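You operate a simulated robot arm through the tools that you are given. There is no shell and no other tool. Be economical: measure what you need, move in short steps, check, and stop when the job is done.

Carry out the task below with a simulated robot arm. There is one attempt and no reset: what you move stays moved.

JOB
Put things in order on the end of the table by the dresser. At the end: the brown oil brush is on the yellow-rimmed plate; the gold brass scoop stands where the bung of the small cask stood; the bung of the small cask stands where the blue wool bobbin stood; the blue wool bobbin stands on top of the grey blacking tin; whatever was shut is shut again. Leave all else as you found it, and nothing knocked over.
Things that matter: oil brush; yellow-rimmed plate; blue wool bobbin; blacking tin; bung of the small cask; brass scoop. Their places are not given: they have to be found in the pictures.

The check looks at the end state, three seconds after you hand in, the way a careful person would. Anything else that was tipped, shoved, dropped, spilled or broken makes it a failure.

ROBOT AND FRAMES
A 7-joint arm with a two-finger parallel gripper, fixed in place. Base frame: the origin is at the foot of the arm, x ahead of it, y to its left, z up; the work surface is at about z = 76. Units: cm, degrees, N and s.
With the tool pointing down near the work surface it reaches from about 20 to 68 cm from the base axis. Its first joint turns from -66.0 to 66.0 degrees. Payload 2.4 kg.
Tool frame: the origin (TCP) lies between the finger pads and is the grasp point; the fingertips stand 3 cm ahead of it; z points along the fingers, y is the line along which they close. Largest opening 9.4 cm; finger width 2.8, thickness 1; the body of the gripper, 5 by 9.6 cm, starts 5.5 cm behind the TCP.
Orientation is that of the tool frame in the base frame, as a unit quaternion [x, y, z, w]. With the fingers straight down and closing along the base's y, the tool's x points along the base's -x, its y along +y and its z along -z.

CONTROLS
- The arm moves only by the tool arm_command. Its argument "motion" is a list of rows, each an object of numbers (a shift or turn left out is 0, a gripper value left out holds the last): "rx", "ry", "rz": the turn, a rotation vector about the tool's x, y, z in units of 180 degrees (1.0 is 180 degrees); "dx", "dy", "dz": the shift along the tool's x, y, z in units of 500 mm (1.0 is 500 mm); "fingers": the closure in counts, from 0 (fully open) to 255 (shut). In form: [{"rx": .., "ry": .., "rz": .., "dx": .., "dy": .., "dz": .., "fingers": ..}, ...]. A call has 1 to 12 rows; each row is the pose to reach, as a shift and turn from the pose commanded when the call began, along the tool's axes at that moment. A call with a number of a shift or a turn outside -1 to 1 is refused whole. Rows are played at 5 a second. More than 5 cm and 8.6 degrees between two rows, or a gripper value outside its range, and nothing of the call is played. Where a pose cannot be reached the arm comes as near as it can. A force on the tool above 40 N (or 10 N above the force at the start of the call, whichever is more), or a blocked arm, ends the call early, and 0.2 s more pass. Each finger travels about 15.3 cm/s and halts on what it meets, pressing with about 29 N; the grip force reading is that of the motor and also rises with nothing between the fingers. The clock runs only during rows and for 0.2 s after the last one: add rows that repeat a pose to give the fingers time. The reply holds the time, the measured pose of the TCP, the force on the tool along the base axes, the opening and the grip force, in the units named above and with some noise.
- Cameras (640 x 400 px; columns grow to the right, rows downward): "scene" is fixed at [3.98, 47.63, 144.46]; the picture's right is [-0.75, -0.66, 0.00], its down [-0.38, 0.43, -0.81] and it looks along [0.54, -0.61, -0.58] (base axes); focal length 374 px, centre (320, 200). "wrist" rides on the gripper at [-3.7, 0, -5.8] in the tool frame; the picture's right is [0.00, -1.00, 0.00], its down [0.97, 0.00, -0.24] and it looks along [0.24, 0.00, 0.97] (tool axes); focal length 218 px, centre (320, 200).
- grab_frame(camera): a new picture of that camera. The clock stands still meanwhile.
- locate(camera, pixels): for up to 12 pixels [column, row] of the newest picture of that camera ("zoom" is the newest enlarged one), the place [x, y, z] in the base frame of the surface seen there, good to about 0.3 cm. The clock stands still meanwhile.
- enlarge(camera, box): a new picture of the part [left, top, right, bottom] of that camera's present view, enlarged. The clock stands still meanwhile.
- sign_off(): hands the job in; it is judged then, once.

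Work in short steps. Measure before you move; look again where a grasp or a placing could have gone wrong, and mend it. You have 80 turns and 34 pictures in all, those below and enlarged ones among them. Open the gripper and draw the arm clear of the work before you hand the job in, unless the task says otherwise; then end with one line.

The tools are called after "Call:" as a command line: name --argument value ..., lists and objects as JSON in quotes. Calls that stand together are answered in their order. arm_command: Moves the arm, as the interface text tells. Its arguments: {"type":"object","properties":{"motion":{"type":"array"}},"required":["motion"]} The other tools are called the same way: grab_frame (camera) takes a picture; locate (camera, pixels) gives the place of the surface under pixels of a picture; enlarge (camera, box) takes an enlarged picture of a part of a camera's view; sign_off () hands the job in.

At the start:

```text
t: 0.0
ee_pos: [31.97, -26.06, 101.93]
tcp_rot: [0.0, 1.0, 0.0, 0.0]
wrist_force: [0.5, -0.1, 0.4]
grip_width: 9.4
grip_force: 0.1
```

scene: 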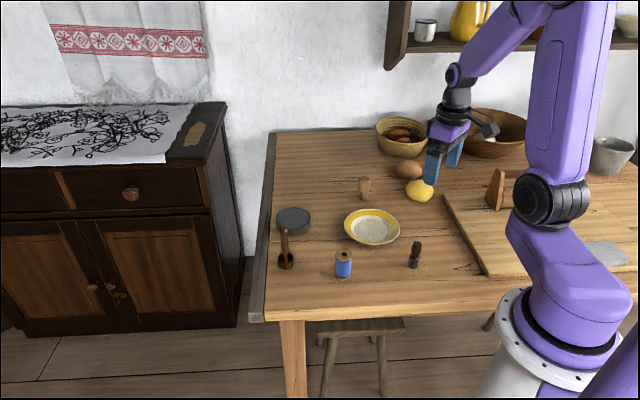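
wrist: 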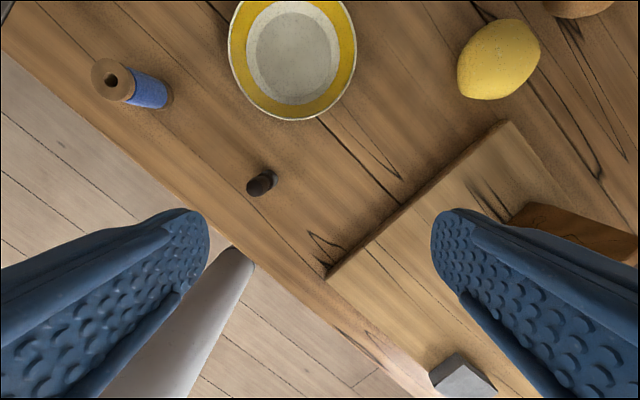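

The table end shows a tin (293,220), a tall-handled thing (286,250), a bobbin (344,264), a plate (371,226), a peg (364,188) and a dark item (414,254). I'll enlarge this area to identify them.

Call:
enlarge --camera "scene" --box '[250, 160, 450, 285]'

Call:
enlarge --camera "scene" --box '[360, 90, 640, 265]'

```text
3.20 times, centred on (350, 222) of scene
```

zoom: 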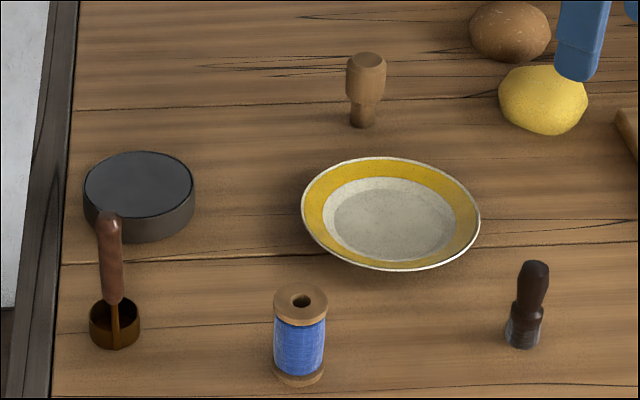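

```text
2.29 times, centred on (500, 178) of scene
```

zoom: 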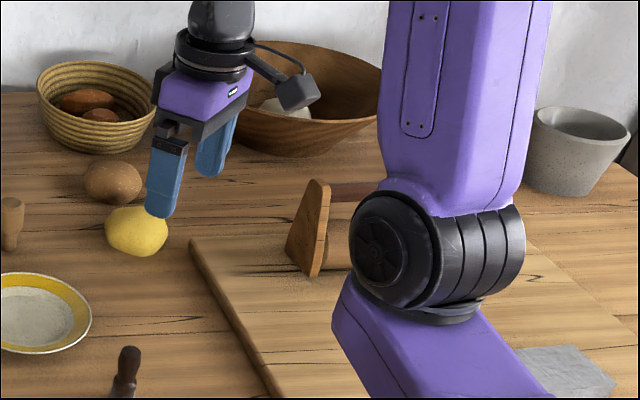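

The scoop is at (286,250), the bung at (364,188), the brush at (414,254), the bobbin at (344,264) and the tin at (293,220). Now I'll measure tops and bases.

Call:
locate --camera "scene" --pixels '[[284, 231], [286, 264], [364, 178], [363, 199], [344, 252], [343, 279], [417, 243], [413, 267], [293, 214], [371, 230], [344, 265], [276, 215]]'

Call:
locate --camera "wrist" --pixels '[[112, 80], [150, 92], [255, 187], [268, 177], [293, 50], [230, 50], [356, 50], [293, 118], [293, 105], [293, 90]]'

Call:
enlarge --camera "scene" --box '[265, 195, 365, 285]'

```text
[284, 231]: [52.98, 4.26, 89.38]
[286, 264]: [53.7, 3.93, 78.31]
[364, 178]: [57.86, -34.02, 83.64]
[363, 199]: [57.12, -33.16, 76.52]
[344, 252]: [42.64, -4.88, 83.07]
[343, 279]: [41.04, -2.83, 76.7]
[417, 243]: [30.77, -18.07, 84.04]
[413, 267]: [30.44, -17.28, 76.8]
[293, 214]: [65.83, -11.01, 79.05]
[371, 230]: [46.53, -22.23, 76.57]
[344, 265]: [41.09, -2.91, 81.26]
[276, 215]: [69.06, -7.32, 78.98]
```

```text
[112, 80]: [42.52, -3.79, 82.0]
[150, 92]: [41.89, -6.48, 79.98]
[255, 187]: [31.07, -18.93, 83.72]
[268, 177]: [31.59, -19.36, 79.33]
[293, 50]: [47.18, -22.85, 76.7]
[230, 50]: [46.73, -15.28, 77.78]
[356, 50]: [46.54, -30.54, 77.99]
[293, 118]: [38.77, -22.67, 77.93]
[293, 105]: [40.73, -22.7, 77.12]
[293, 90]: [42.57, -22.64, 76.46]
```

```text
4.44 times, centred on (315, 240) of scene
```

zoom: 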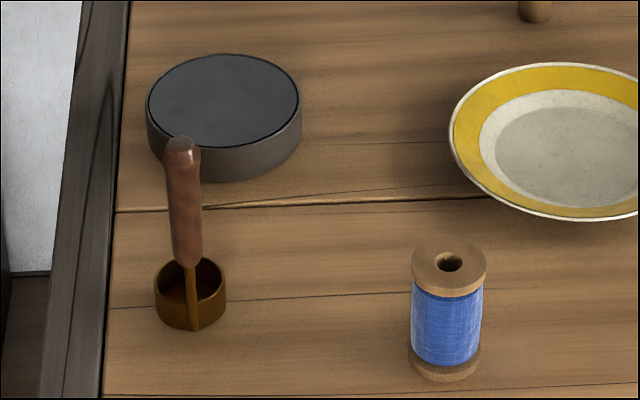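

Estimated brush axis is (30.9,-18.5), top z 84. I'll hover above it at z 91 and check with the wrist camera.

Call:
arm_command --motion '[{"dx": 0.005, "dy": 0.05, "dz": 0.03}, {"dx": 0.01, "dy": 0.1, "dz": 0.08}, {"dx": 0.021, "dy": 0.151, "dz": 0.14}, {"dx": 0.021, "dy": 0.151, "dz": 0.22}, {"dx": 0.021, "dy": 0.151, "dz": 0.22}]'

Call:
grab_frame --camera "wrist"

```text
t: 1.2
ee_pos: [31.06, -18.64, 90.92]
tcp_rot: [0.0, 1.0, 0.0, 0.0]
wrist_force: [-0.3, -0.4, 0.0]
grip_width: 9.4
grip_force: 0.0
```

```text
28 pictures are left
```

wrist: 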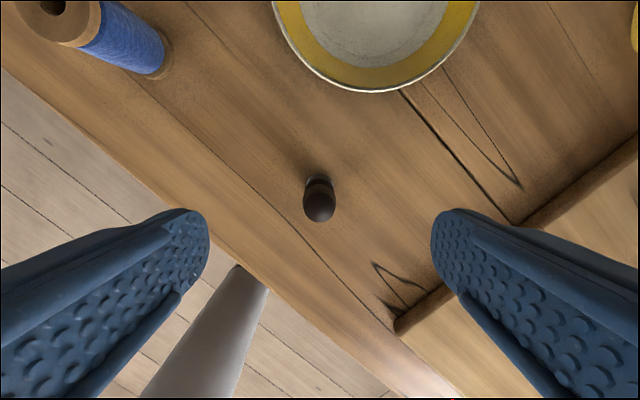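

The brush is centred in column (319,205). I'll check its x.

Call:
locate --camera "wrist" --pixels '[[319, 205], [319, 193], [319, 217], [319, 180], [375, 5], [375, 25], [375, 60], [375, 90]]'

```text
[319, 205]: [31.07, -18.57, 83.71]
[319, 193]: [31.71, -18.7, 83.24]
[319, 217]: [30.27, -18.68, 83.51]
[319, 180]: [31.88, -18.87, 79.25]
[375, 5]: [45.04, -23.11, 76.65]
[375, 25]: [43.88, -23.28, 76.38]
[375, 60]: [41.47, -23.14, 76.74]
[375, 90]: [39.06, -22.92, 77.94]
```

Aligned. I'll descend to z 80.5, close, then lift a little.

Call:
arm_command --motion '[{"dz": 0.07, "fingers": 0}, {"dz": 0.14, "fingers": 0}, {"dz": 0.208, "fingers": 0}, {"dz": 0.208, "fingers": 120}, {"dz": 0.208, "fingers": 160}, {"dz": 0.208, "fingers": 190}, {"dz": 0.208, "fingers": 255}, {"dz": 0.208, "fingers": 255}, {"dz": 0.208, "fingers": 255}]'

```text
t: 3.2
ee_pos: [30.86, -18.62, 80.61]
tcp_rot: [0.0, 1.0, -0.001, 0.0]
wrist_force: [0.3, -0.7, 0.7]
grip_width: 2.45
grip_force: 28.8
```

Gripped at 2.45 cm. I'll lift 6 cm and carry it over the plate centre (46.8,-22.8).

Call:
arm_command --motion '[{"dz": -0.05}, {"dz": -0.12}, {"dx": -0.06, "dy": -0.016, "dz": -0.12}, {"dx": -0.13, "dy": -0.034, "dz": -0.12}, {"dx": -0.2, "dy": -0.053, "dz": -0.12}, {"dx": -0.26, "dy": -0.069, "dz": -0.12}, {"dx": -0.319, "dy": -0.084, "dz": -0.12}, {"dx": -0.319, "dy": -0.084, "dz": -0.12}]'

Call:
grab_frame --camera "scene"

Call:
grab_frame --camera "wrist"

```text
t: 5.0
ee_pos: [46.82, -22.82, 86.58]
tcp_rot: [0.0, 1.0, 0.0, 0.0]
wrist_force: [-0.2, 0.4, -1.1]
grip_width: 2.43
grip_force: 29.0
```

```text
27 pictures are left
```

scene: 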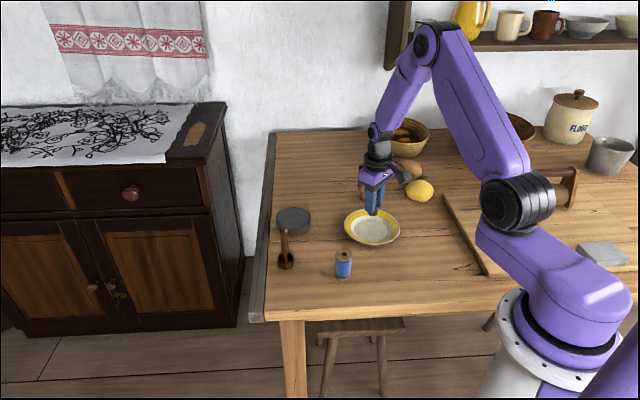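

```text
26 pictures are left
```

wrist: 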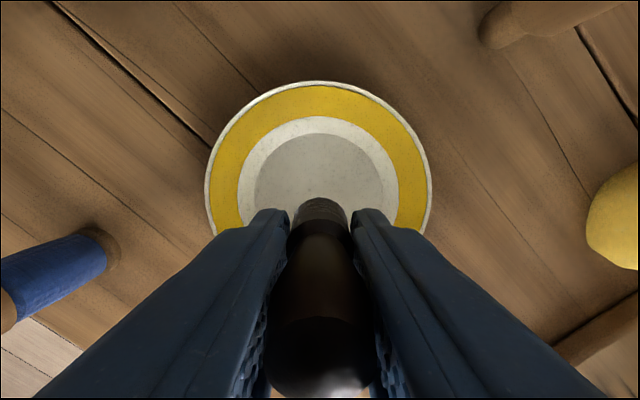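

The brush hangs over the plate centre. I'll lower to near the plate floor and read the force.

Call:
arm_command --motion '[{"dz": 0.04}, {"dz": 0.08}, {"dz": 0.1}, {"dz": 0.108}, {"dz": 0.108}]'

```text
t: 6.2
ee_pos: [46.86, -22.71, 81.25]
tcp_rot: [0.0, 1.0, 0.001, 0.001]
wrist_force: [-0.7, 0.0, -0.8]
grip_width: 2.46
grip_force: 28.8
```

No contact yet; I'll go down in 1 mm steps.

Call:
arm_command --motion '[{"dz": 0.002}, {"dz": 0.004}, {"dz": 0.004}]'

```text
t: 7.0
ee_pos: [46.69, -22.67, 80.99]
tcp_rot: [-0.001, 1.0, -0.001, 0.001]
wrist_force: [-1.6, 4.7, 15.2]
grip_width: 2.41
grip_force: 28.8
```

Contact (15 N up). I'll open partway and rise.

Call:
arm_command --motion '[{"dz": -0.001, "fingers": 180}, {"dz": -0.001, "fingers": 150}, {"dz": -0.001, "fingers": 130}, {"dz": -0.06, "fingers": 130}, {"dz": -0.14, "fingers": 130}, {"dz": -0.2, "fingers": 130}, {"dz": -0.2, "fingers": 0}]'

Call:
grab_frame --camera "wrist"

```text
t: 8.6
ee_pos: [46.86, -22.58, 90.94]
tcp_rot: [0.001, 1.0, 0.0, 0.0]
wrist_force: [1.1, -0.3, -0.4]
grip_width: 9.41
grip_force: 0.0
```

```text
25 pictures are left
```

wrist: 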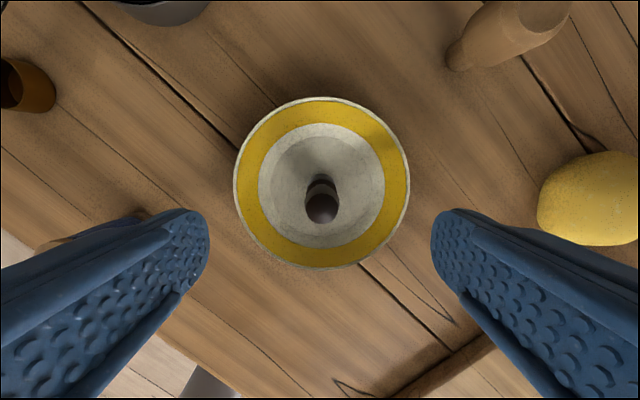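

The brush stands in the plate. Next I'll hover over the bobbin, near (42.3,-4.3).

Call:
arm_command --motion '[{"dx": 0.02, "dy": 0.06}, {"dx": 0.04, "dy": 0.14}, {"dx": 0.06, "dy": 0.22}, {"dx": 0.08, "dy": 0.3}, {"dx": 0.091, "dy": 0.366}, {"dx": 0.091, "dy": 0.366}]'

Call:
grab_frame --camera "wrist"

```text
t: 10.0
ee_pos: [42.43, -4.3, 90.94]
tcp_rot: [0.0, 1.0, 0.0, 0.0]
wrist_force: [-0.6, 0.2, -0.1]
grip_width: 9.39
grip_force: 0.0
```

```text
24 pictures are left
```

wrist: 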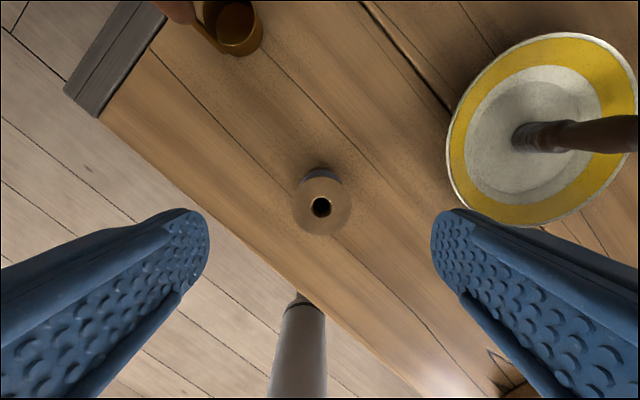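

The bobbin top is at (321,207). I'll measure it along with the scoop cup in view.

Call:
locate --camera "wrist" --pixels '[[294, 207], [349, 207], [321, 182], [321, 232], [321, 190], [264, 35], [204, 35], [232, 5], [240, 54]]'

```text
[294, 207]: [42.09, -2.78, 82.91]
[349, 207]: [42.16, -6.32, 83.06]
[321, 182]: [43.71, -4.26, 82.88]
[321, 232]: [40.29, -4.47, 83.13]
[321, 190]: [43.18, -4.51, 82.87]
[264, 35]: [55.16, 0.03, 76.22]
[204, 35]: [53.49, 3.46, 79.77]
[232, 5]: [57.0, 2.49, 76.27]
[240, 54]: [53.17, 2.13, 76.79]
```

Bobbin axis is (42.05,-4.45), top z 83.0. I'll descend to z 80.3 and grip.

Call:
arm_command --motion '[{"dx": 0.008, "dy": -0.003, "dz": 0.06, "fingers": 0}, {"dx": 0.008, "dy": -0.003, "dz": 0.14, "fingers": 0}, {"dx": 0.008, "dy": -0.003, "dz": 0.212, "fingers": 0}, {"dx": 0.008, "dy": -0.003, "dz": 0.212, "fingers": 100}, {"dx": 0.008, "dy": -0.003, "dz": 0.212, "fingers": 140}, {"dx": 0.008, "dy": -0.003, "dz": 0.212, "fingers": 170}, {"dx": 0.008, "dy": -0.003, "dz": 0.212, "fingers": 255}, {"dx": 0.008, "dy": -0.003, "dz": 0.212, "fingers": 255}, {"dx": 0.008, "dy": -0.003, "dz": 0.212, "fingers": 255}]'

Call:
locate --camera "scene" --pixels '[[276, 219], [310, 219], [294, 208], [294, 230], [293, 219], [293, 240], [282, 212], [305, 213]]'

```text
t: 12.0
ee_pos: [41.89, -4.52, 80.22]
tcp_rot: [0.0, 1.0, 0.0, 0.0]
wrist_force: [-1.0, -0.7, 0.4]
grip_width: 4.17
grip_force: 29.3
```

```text
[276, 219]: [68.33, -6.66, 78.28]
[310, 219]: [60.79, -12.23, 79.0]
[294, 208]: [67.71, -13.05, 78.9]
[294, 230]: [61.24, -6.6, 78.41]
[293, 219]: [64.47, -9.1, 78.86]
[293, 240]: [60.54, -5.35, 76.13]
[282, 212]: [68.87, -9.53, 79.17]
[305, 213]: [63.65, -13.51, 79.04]
```

Gripped. I'll lift 7.5 cm and carry it towards the tin, whose centre is near (64.7,-9.8).

Call:
arm_command --motion '[{"dz": -0.05}, {"dz": -0.11}, {"dz": -0.15, "dy": -0.03}, {"dz": -0.15, "dx": -0.06, "dy": -0.06}, {"dz": -0.15, "dx": -0.13, "dy": -0.08}, {"dz": -0.15, "dx": -0.2, "dy": -0.106}, {"dz": -0.15, "dx": -0.27, "dy": -0.106}, {"dz": -0.15, "dx": -0.34, "dy": -0.106}, {"dz": -0.15, "dx": -0.4, "dy": -0.106}, {"dz": -0.15, "dx": -0.456, "dy": -0.106}, {"dz": -0.15, "dx": -0.456, "dy": -0.106}]'

Call:
grab_frame --camera "wrist"

Call:
enlarge --camera "scene" --box '[240, 150, 400, 280]'

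```text
t: 14.4
ee_pos: [64.67, -9.99, 87.87]
tcp_rot: [-0.001, 1.0, 0.0, -0.001]
wrist_force: [-0.3, 0.9, -0.2]
grip_width: 4.13
grip_force: 28.9
```

```text
23 pictures are left
```

wrist: 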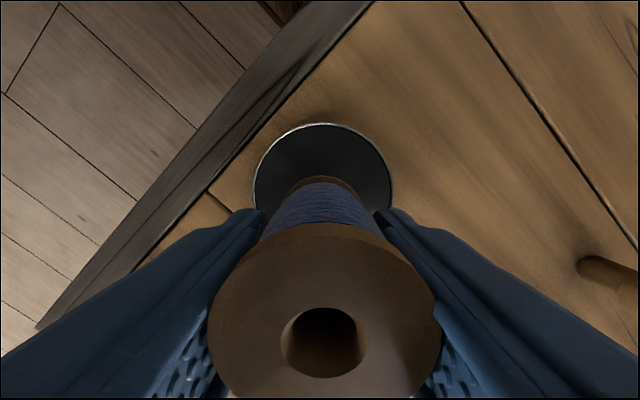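

```text
3.08 times, centred on (320, 215) of scene
```

zoom: 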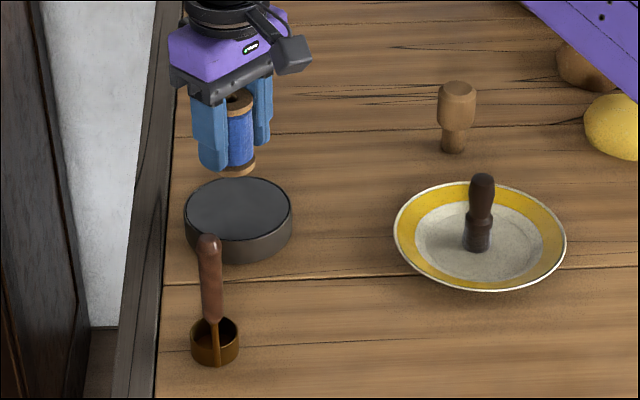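

The tin rim shows at cols 253–392 and top row 123. I'll measure its centre.

Call:
locate --camera "wrist" --pixels '[[257, 180], [389, 180], [323, 126], [275, 145], [370, 144]]'

Call:
locate --camera "zoom" --pixels '[[189, 212], [288, 212], [240, 181], [240, 235], [237, 208]]'

```text
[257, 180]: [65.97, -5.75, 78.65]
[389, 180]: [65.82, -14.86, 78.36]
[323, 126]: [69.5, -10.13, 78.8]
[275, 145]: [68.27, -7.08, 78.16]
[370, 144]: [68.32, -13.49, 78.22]
```

```text
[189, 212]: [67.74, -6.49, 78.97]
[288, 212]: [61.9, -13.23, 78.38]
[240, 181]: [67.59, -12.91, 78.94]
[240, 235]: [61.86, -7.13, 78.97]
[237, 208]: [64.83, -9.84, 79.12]
```

Centre is (64.8,-10.1) and the tool is right over it. I'll lower to just above the lid.

Call:
arm_command --motion '[{"dz": 0.03}, {"dz": 0.06}, {"dz": 0.08}, {"dz": 0.085}, {"dz": 0.085}]'

Call:
arm_command --motion '[{"dz": 0.003}, {"dz": 0.006}, {"dz": 0.006}]'

```text
t: 15.6
ee_pos: [64.81, -9.8, 83.7]
tcp_rot: [0.0, 1.0, 0.0, 0.0]
wrist_force: [0.2, 0.2, -0.5]
grip_width: 4.14
grip_force: 29.1
```

```text
t: 16.4
ee_pos: [64.75, -9.71, 83.3]
tcp_rot: [0.0, 1.0, 0.0, 0.0]
wrist_force: [-0.3, -0.3, -1.0]
grip_width: 4.13
grip_force: 28.9
```

Still no contact; I'll continue in 1 mm steps.

Call:
arm_command --motion '[{"dz": 0.002}, {"dz": 0.004}, {"dz": 0.004}]'

```text
t: 17.2
ee_pos: [64.66, -9.74, 83.23]
tcp_rot: [0.0, 1.0, 0.001, 0.001]
wrist_force: [-0.5, -0.2, -0.3]
grip_width: 4.16
grip_force: 28.6
```

Call:
arm_command --motion '[{"dz": 0.002}, {"dz": 0.004}, {"dz": 0.004}]'

```text
t: 18.0
ee_pos: [64.47, -9.88, 82.93]
tcp_rot: [-0.001, 1.0, 0.0, 0.0]
wrist_force: [-3.2, 0.3, 6.1]
grip_width: 4.13
grip_force: 28.8
```

Contact at 6 N. I'll open gradually and rise.

Call:
arm_command --motion '[{"dz": 0, "fingers": 130}, {"dz": 0, "fingers": 110}, {"dz": 0, "fingers": 80}, {"dz": 0, "fingers": 80}, {"dz": -0.06, "fingers": 80}, {"dz": -0.14, "fingers": 80}, {"dz": -0.2, "fingers": 80}, {"dz": -0.2, "fingers": 0}]'

Call:
grab_frame --camera "scene"

```text
t: 19.8
ee_pos: [64.63, -9.91, 92.83]
tcp_rot: [0.0, 1.0, 0.0, 0.0]
wrist_force: [-0.3, -0.3, 0.4]
grip_width: 9.41
grip_force: 0.1
```

```text
21 pictures are left
```

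scene: 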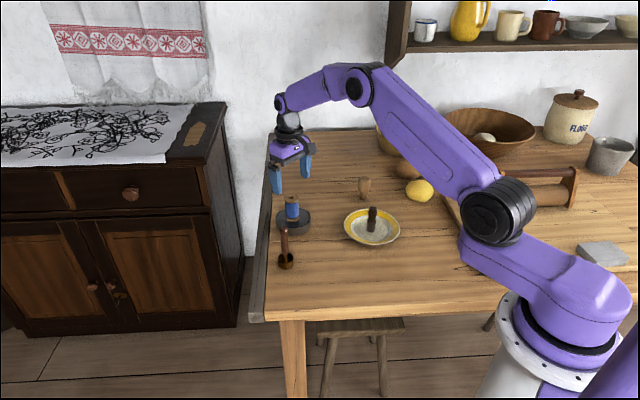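

The bobbin stands on the tin. Now I'll hover over the bung near (57.5,-33.8).

Call:
arm_command --motion '[{"dx": 0.02, "dy": -0.06}, {"dx": 0.04, "dy": -0.14}, {"dx": 0.07, "dy": -0.22}, {"dx": 0.095, "dy": -0.3}, {"dx": 0.12, "dy": -0.38}, {"dx": 0.143, "dy": -0.45}, {"dx": 0.143, "dy": -0.478}, {"dx": 0.143, "dy": -0.478}]'

Call:
grab_frame --camera "wrist"

```text
t: 21.6
ee_pos: [57.62, -33.79, 92.83]
tcp_rot: [0.0, 1.0, 0.001, 0.001]
wrist_force: [-0.4, 0.0, 0.8]
grip_width: 9.39
grip_force: 0.1
```

```text
20 pictures are left
```

wrist: 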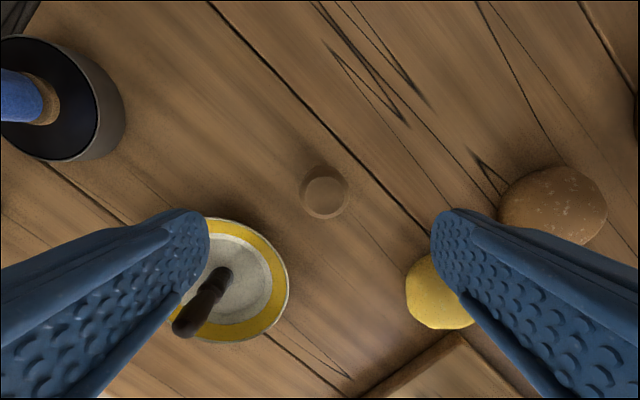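

The bung head is at (325,193), and the lemon and potato are off to the right. I'll measure.

Call:
locate --camera "wrist" --pixels '[[305, 197], [345, 197], [325, 180], [325, 214], [325, 196], [406, 290], [432, 256], [500, 200], [425, 325], [288, 270]]'

```text
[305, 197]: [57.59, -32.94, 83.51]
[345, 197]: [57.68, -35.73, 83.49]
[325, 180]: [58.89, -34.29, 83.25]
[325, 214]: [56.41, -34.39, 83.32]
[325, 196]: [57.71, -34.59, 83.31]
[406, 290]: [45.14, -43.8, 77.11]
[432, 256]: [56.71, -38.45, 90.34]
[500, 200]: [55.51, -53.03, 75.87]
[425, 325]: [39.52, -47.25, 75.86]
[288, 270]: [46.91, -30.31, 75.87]
```

Bung axis is (57.7,-34.35), top 83.4. I'll descend to z 81.3 and grip the head.

Call:
arm_command --motion '[{"dx": -0.002, "dy": -0.011, "dz": 0.06, "fingers": 0}, {"dx": -0.002, "dy": -0.011, "dz": 0.14, "fingers": 0}, {"dx": -0.002, "dy": -0.011, "dz": 0.2, "fingers": 0}, {"dx": -0.002, "dy": -0.011, "dz": 0.23, "fingers": 0}, {"dx": -0.002, "dy": -0.011, "dz": 0.23, "fingers": 110}, {"dx": -0.002, "dy": -0.011, "dz": 0.23, "fingers": 150}, {"dx": -0.002, "dy": -0.011, "dz": 0.23, "fingers": 175}, {"dx": -0.002, "dy": -0.011, "dz": 0.23, "fingers": 255}, {"dx": -0.002, "dy": -0.011, "dz": 0.23, "fingers": 255}, {"dx": -0.002, "dy": -0.011, "dz": 0.23, "fingers": 255}]'

Call:
grab_frame --camera "wrist"

```text
t: 23.8
ee_pos: [57.59, -34.2, 81.61]
tcp_rot: [0.0, 1.0, 0.0, 0.001]
wrist_force: [-0.9, -0.3, 0.0]
grip_width: 3.66
grip_force: 28.8
```

```text
19 pictures are left
```

wrist: 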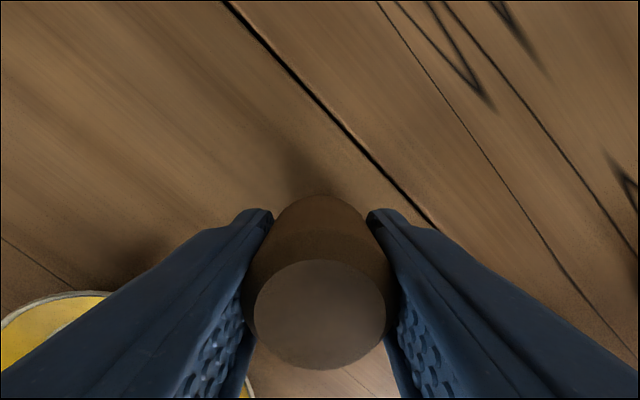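

Gripped (3.66). I'll lift 12 cm to clear the brush.

Call:
arm_command --motion '[{"dz": -0.04}, {"dz": -0.1}, {"dz": -0.17}, {"dz": -0.24}, {"dz": -0.24, "dx": 0.03, "dy": 0.06}, {"dz": -0.24, "dx": 0.065, "dy": 0.13}, {"dz": -0.24, "dx": 0.1, "dy": 0.2}, {"dz": -0.24, "dx": 0.14, "dy": 0.27}, {"dz": -0.24, "dx": 0.18, "dy": 0.34}, {"dz": -0.24, "dx": 0.215, "dy": 0.41}, {"dz": -0.24, "dx": 0.25, "dy": 0.48}, {"dz": -0.24, "dx": 0.28, "dy": 0.54}]'

Call:
arm_command --motion '[{"dx": 0.033, "dy": 0.058}, {"dx": 0.033, "dy": 0.058}]'

Call:
grab_frame --camera "scene"

```text
t: 26.4
ee_pos: [43.51, -7.26, 93.69]
tcp_rot: [0.0, 1.0, 0.001, 0.0]
wrist_force: [-0.6, 0.2, 0.3]
grip_width: 3.68
grip_force: 29.3
```

```text
t: 27.0
ee_pos: [41.81, -4.38, 93.68]
tcp_rot: [0.0, 1.0, -0.001, 0.0]
wrist_force: [-0.3, 0.0, 0.2]
grip_width: 3.68
grip_force: 29.0
```

```text
18 pictures are left
```

scene: 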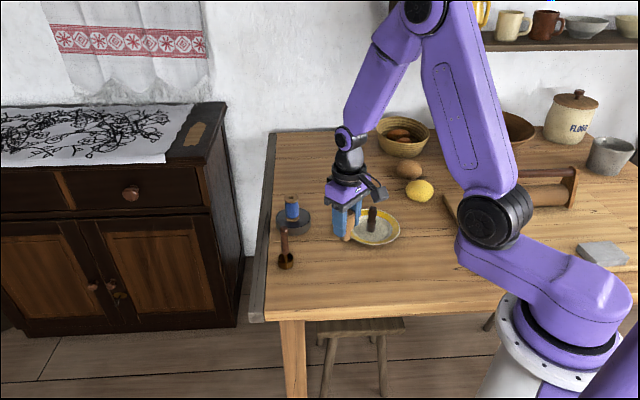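

The bung is held over the spot. I'll lower to about 4 mm above contact.

Call:
arm_command --motion '[{"dz": 0.06}, {"dz": 0.13}, {"dz": 0.19}, {"dz": 0.225}, {"dz": 0.23}, {"dz": 0.23}]'

Call:
arm_command --motion '[{"dz": 0.003}, {"dz": 0.006}, {"dz": 0.006}]'

```text
t: 28.4
ee_pos: [41.87, -4.36, 81.86]
tcp_rot: [0.0, 1.0, 0.0, 0.0]
wrist_force: [-0.1, 0.5, -0.3]
grip_width: 3.7
grip_force: 29.3
```

```text
t: 29.2
ee_pos: [41.96, -4.41, 81.6]
tcp_rot: [0.0, 1.0, 0.0, -0.001]
wrist_force: [0.0, 0.3, -0.9]
grip_width: 3.7
grip_force: 29.0
```

No contact yet; I'll step on.

Call:
arm_command --motion '[{"dz": 0.002}, {"dz": 0.004}, {"dz": 0.004}]'

```text
t: 30.0
ee_pos: [42.05, -4.39, 81.37]
tcp_rot: [0.0, 1.0, 0.0, 0.001]
wrist_force: [-2.0, 0.3, 22.1]
grip_width: 3.68
grip_force: 28.8
```

Contact. I'll back off 1 mm, open and rise.

Call:
arm_command --motion '[{"dz": -0.002}, {"dz": -0.002, "fingers": 145}, {"dz": -0.002, "fingers": 120}, {"dz": -0.002, "fingers": 80}, {"dz": -0.002, "fingers": 80}, {"dz": -0.06, "fingers": 80}, {"dz": -0.14, "fingers": 80}, {"dz": -0.22, "fingers": 80}, {"dz": -0.3, "fingers": 0}, {"dz": -0.3, "fingers": 0}]'

Call:
grab_frame --camera "wrist"

Call:
enlarge --camera "scene" --box '[250, 185, 410, 285]'

```text
t: 32.2
ee_pos: [41.98, -4.24, 96.48]
tcp_rot: [0.0, 1.0, 0.0, 0.001]
wrist_force: [-0.4, -0.5, -1.0]
grip_width: 9.42
grip_force: 0.0
```

```text
17 pictures are left
```

wrist: 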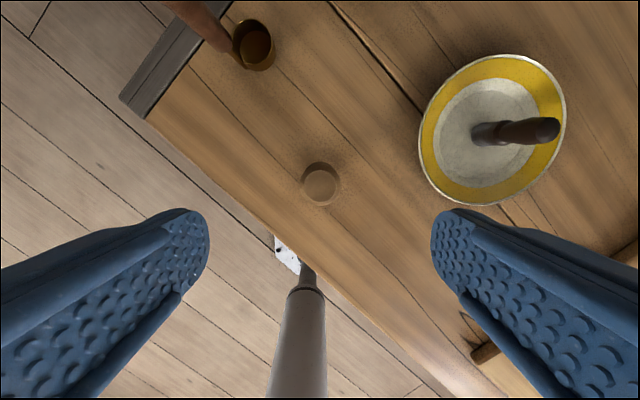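

```text
4.00 times, centred on (330, 235) of scene
```

zoom: 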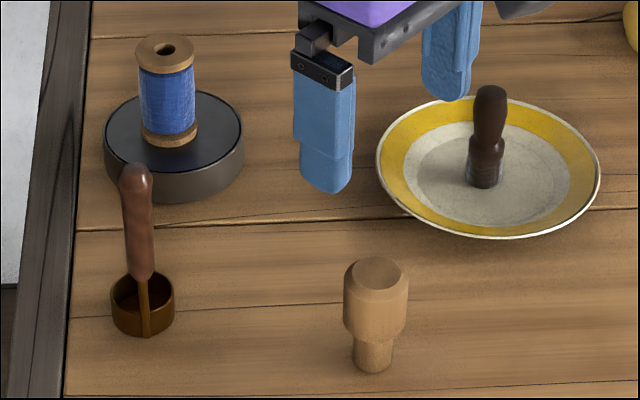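

The bung stands well. Next is the scoop: I'll hover above its handle at about (53,3.8,98).

Call:
arm_command --motion '[{"dx": -0.05, "dy": 0.04, "dz": -0.03}, {"dx": -0.1, "dy": 0.08, "dz": -0.03}, {"dx": -0.16, "dy": 0.12, "dz": -0.03}, {"dx": -0.22, "dy": 0.16, "dz": -0.03}, {"dx": -0.22, "dy": 0.16, "dz": -0.03}]'

Call:
grab_frame --camera "wrist"

```text
t: 33.4
ee_pos: [52.86, 3.8, 97.98]
tcp_rot: [0.0, 1.0, 0.001, 0.0]
wrist_force: [0.2, 0.8, 0.6]
grip_width: 9.38
grip_force: 0.0
```

```text
15 pictures are left
```

wrist: 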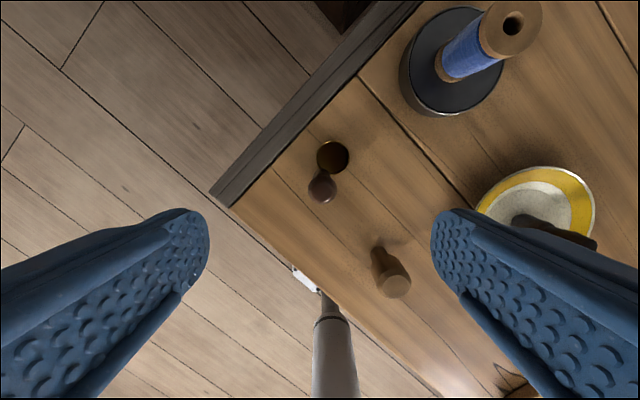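

The handle top is at (323,187) and the cup at (333,157). I'll enlarge for a precise measure.

Call:
enlarge --camera "wrist" --box '[280, 125, 376, 221]'

```text
4.17 times, centred on (328, 173) of wrist
```

zoom: 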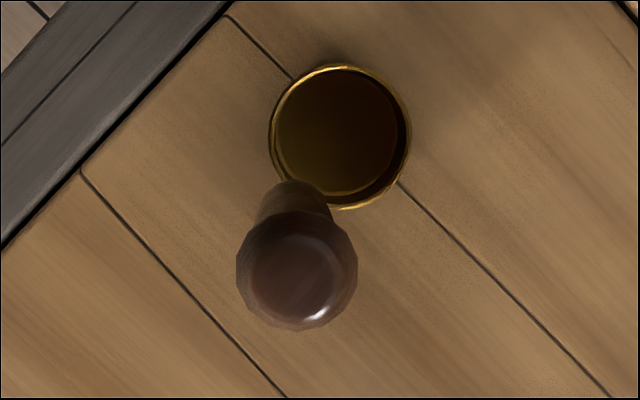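

Call:
locate --camera "zoom" --pixels '[[297, 270], [245, 270], [350, 270], [297, 220], [297, 320], [290, 190], [342, 69], [408, 135], [272, 135], [370, 200], [340, 130], [300, 90]]'

```text
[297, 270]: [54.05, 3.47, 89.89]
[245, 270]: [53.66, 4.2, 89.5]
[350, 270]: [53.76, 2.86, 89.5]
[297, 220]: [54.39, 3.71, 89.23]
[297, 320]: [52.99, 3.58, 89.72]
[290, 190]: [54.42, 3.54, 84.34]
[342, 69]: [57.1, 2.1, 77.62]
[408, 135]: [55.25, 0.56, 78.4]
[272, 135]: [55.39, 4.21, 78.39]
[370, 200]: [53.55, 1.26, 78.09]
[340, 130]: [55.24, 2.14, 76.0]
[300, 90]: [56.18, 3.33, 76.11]
```

Handle axis is (53.75,3.53), top 89.8; cup centre is (55.3,2.35). I'll descend to z 86.5 and grip the handle.

Call:
arm_command --motion '[{"dx": -0.015, "dy": 0.0, "dz": 0.06, "fingers": 0}, {"dx": -0.015, "dz": 0.13, "fingers": 0}, {"dx": -0.015, "dz": 0.19, "fingers": 0}, {"dx": -0.015, "dz": 0.23, "fingers": 0}, {"dx": -0.015, "dz": 0.23, "fingers": 120}, {"dx": -0.015, "dz": 0.23, "fingers": 170}, {"dx": -0.015, "dz": 0.23, "fingers": 195}, {"dx": -0.015, "dz": 0.23, "fingers": 210}, {"dx": -0.015, "dz": 0.23, "fingers": 255}, {"dx": -0.015, "dz": 0.23, "fingers": 255}, {"dx": -0.015, "dz": 0.23, "fingers": 255}]'

Call:
enlarge --camera "scene" --box '[240, 150, 400, 280]'

```text
t: 35.8
ee_pos: [53.69, 3.56, 86.42]
tcp_rot: [-0.001, 1.0, 0.0, 0.0]
wrist_force: [-0.5, -1.0, 0.3]
grip_width: 1.69
grip_force: 29.3
```

```text
3.08 times, centred on (320, 215) of scene
```

zoom: 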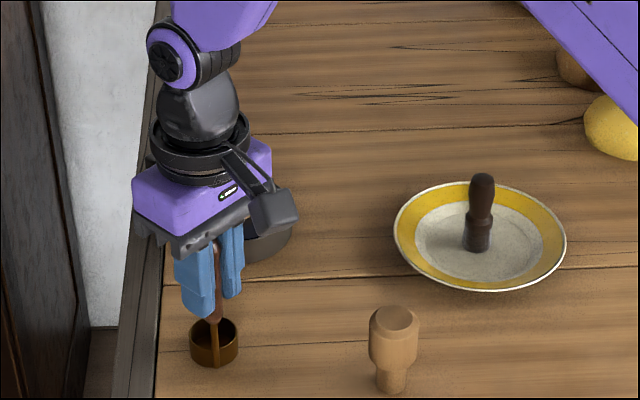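

Gripped (1.69). I'll lift 13 cm straight up, then carry.

Call:
arm_command --motion '[{"dz": -0.03}, {"dz": -0.08}, {"dz": -0.14}, {"dz": -0.2}, {"dz": -0.26}, {"dz": -0.26, "dy": -0.05, "dx": -0.003}, {"dz": -0.26, "dy": -0.11, "dx": -0.007}, {"dz": -0.26, "dy": -0.18, "dx": -0.012}, {"dz": -0.26, "dy": -0.25, "dx": -0.016}, {"dz": -0.26, "dy": -0.32, "dx": -0.021}, {"dz": -0.26, "dy": -0.38, "dx": -0.025}, {"dz": -0.26, "dy": -0.4, "dx": -0.027}]'

Call:
arm_command --motion '[{"dy": -0.05, "dx": -0.003}, {"dy": -0.11, "dx": -0.007}, {"dy": -0.18, "dx": -0.012}, {"dy": -0.24, "dx": -0.016}, {"dy": -0.3, "dx": -0.02}, {"dy": -0.335, "dx": -0.022}, {"dy": -0.335, "dx": -0.022}, {"dy": -0.335, "dx": -0.022}]'

Call:
grab_frame --camera "wrist"

Call:
enlarge --camera "scene" --box '[260, 80, 460, 280]'

```text
t: 38.4
ee_pos: [55.0, -16.48, 99.49]
tcp_rot: [0.001, 1.0, 0.0, 0.0]
wrist_force: [-0.1, 0.5, -1.2]
grip_width: 1.7
grip_force: 29.0
```

```text
t: 40.2
ee_pos: [56.2, -33.17, 99.36]
tcp_rot: [0.0, 1.0, 0.0, 0.0]
wrist_force: [-0.4, 0.0, -0.6]
grip_width: 1.69
grip_force: 29.0
```

```text
12 pictures are left
```

wrist: 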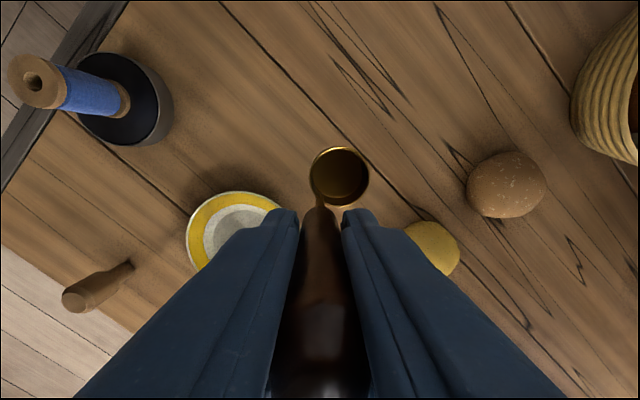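

```text
2.00 times, centred on (360, 180) of scene
```

zoom: 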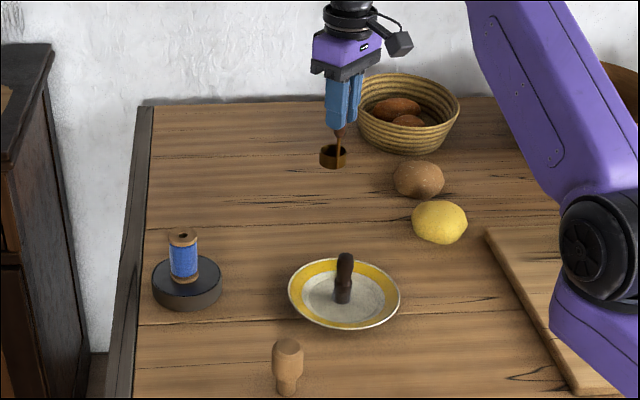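

The scoop is held upright over the spot. I'll lower 12.5 cm to just above the table.

Call:
arm_command --motion '[{"dz": 0.05}, {"dz": 0.11}, {"dz": 0.17}, {"dz": 0.22}, {"dz": 0.245}, {"dz": 0.252}, {"dz": 0.252}]'

Call:
arm_command --motion '[{"dz": 0.003}, {"dz": 0.006}, {"dz": 0.006}]'

```text
t: 41.8
ee_pos: [56.19, -33.24, 86.83]
tcp_rot: [0.0, 1.0, 0.0, 0.0]
wrist_force: [0.4, 0.4, -1.7]
grip_width: 1.68
grip_force: 29.1
```

```text
t: 42.6
ee_pos: [56.14, -33.17, 86.53]
tcp_rot: [0.0, 1.0, 0.0, 0.0]
wrist_force: [0.2, 0.0, -1.2]
grip_width: 1.66
grip_force: 29.2
```

Call:
arm_command --motion '[{"dz": 0.001}, {"dz": 0.003}, {"dz": 0.003}]'

```text
t: 43.4
ee_pos: [56.12, -33.21, 86.43]
tcp_rot: [0.0, 1.0, 0.0, 0.0]
wrist_force: [0.2, 0.2, -1.2]
grip_width: 1.67
grip_force: 29.1
```

No contact yet; I'll step 1 mm more.

Call:
arm_command --motion '[{"dz": 0.001}, {"dz": 0.002}, {"dz": 0.002}]'

```text
t: 44.2
ee_pos: [56.07, -33.23, 86.39]
tcp_rot: [0.0, 1.0, 0.0, 0.002]
wrist_force: [-4.8, 1.6, 16.3]
grip_width: 1.69
grip_force: 29.5
```

Contact. I'll ease up half a millimetre, open slowly, and rise.

Call:
arm_command --motion '[{"dz": -0.001}, {"dz": -0.001, "fingers": 200}, {"dz": -0.001, "fingers": 180}, {"dz": -0.001, "fingers": 140}, {"dz": -0.001, "fingers": 100}, {"dz": -0.06, "fingers": 100}, {"dz": -0.13, "fingers": 100}, {"dz": -0.21, "fingers": 100}, {"dz": -0.28, "fingers": 0}, {"dz": -0.28, "fingers": 0}]'

Call:
grab_frame --camera "wrist"

```text
t: 46.4
ee_pos: [56.18, -33.14, 100.43]
tcp_rot: [0.0, 1.0, 0.0, 0.0]
wrist_force: [-0.2, -0.6, -0.3]
grip_width: 9.41
grip_force: 0.0
```

```text
10 pictures are left
```

wrist: 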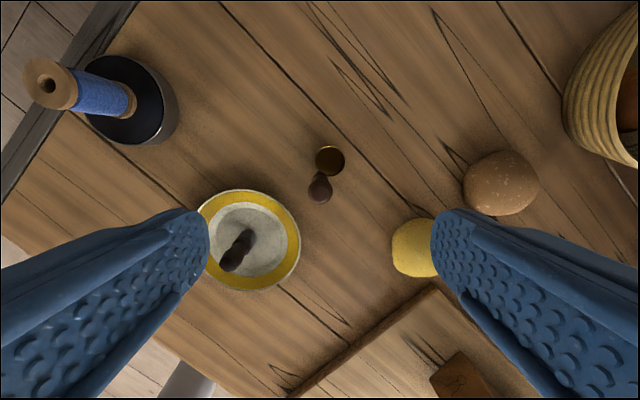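

The scoop stands upright. I'll draw the arm back to the start pose and take a last look.

Call:
arm_command --motion '[{"dx": 0.06, "dz": -0.02}, {"dx": 0.13, "dy": 0.02, "dz": -0.03}, {"dx": 0.2, "dy": 0.05, "dz": -0.03}, {"dx": 0.28, "dy": 0.08, "dz": -0.03}, {"dx": 0.35, "dy": 0.11, "dz": -0.03}, {"dx": 0.42, "dy": 0.14, "dz": -0.03}, {"dx": 0.48, "dy": 0.14, "dz": -0.03}, {"dx": 0.48, "dy": 0.14, "dz": -0.03}]'

Call:
grab_frame --camera "scene"

Call:
enlarge --camera "scene" --box '[250, 160, 450, 285]'

```text
t: 48.2
ee_pos: [32.12, -26.2, 101.94]
tcp_rot: [0.001, 1.0, 0.0, 0.0]
wrist_force: [0.0, 1.0, -0.3]
grip_width: 9.41
grip_force: 0.1
```

```text
9 pictures are left
```

scene: 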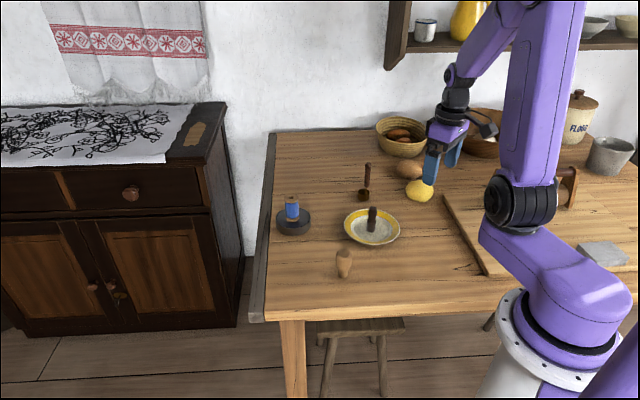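

```text
3.20 times, centred on (350, 222) of scene
```

zoom: 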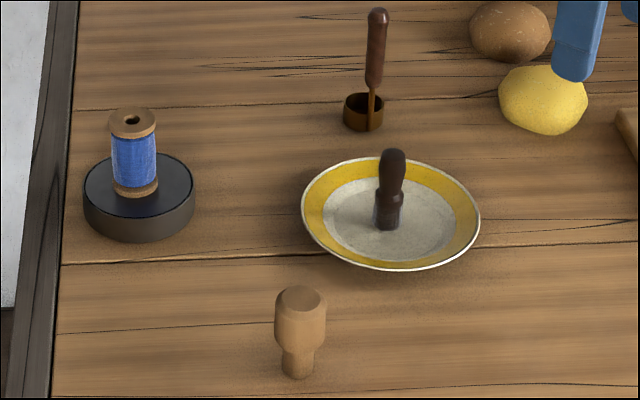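

All four things are in place and upright, the tin is still shut, and the rest looks untouched, so I'm handing in.

Call:
sign_off

```text
The job is handed in.
```

I've handed the job in: the brush is on the plate, the scoop stands where the bung was, the bung stands where the bobbin was, and the bobbin is on the shut tin, with nothing knocked over in the last picture.
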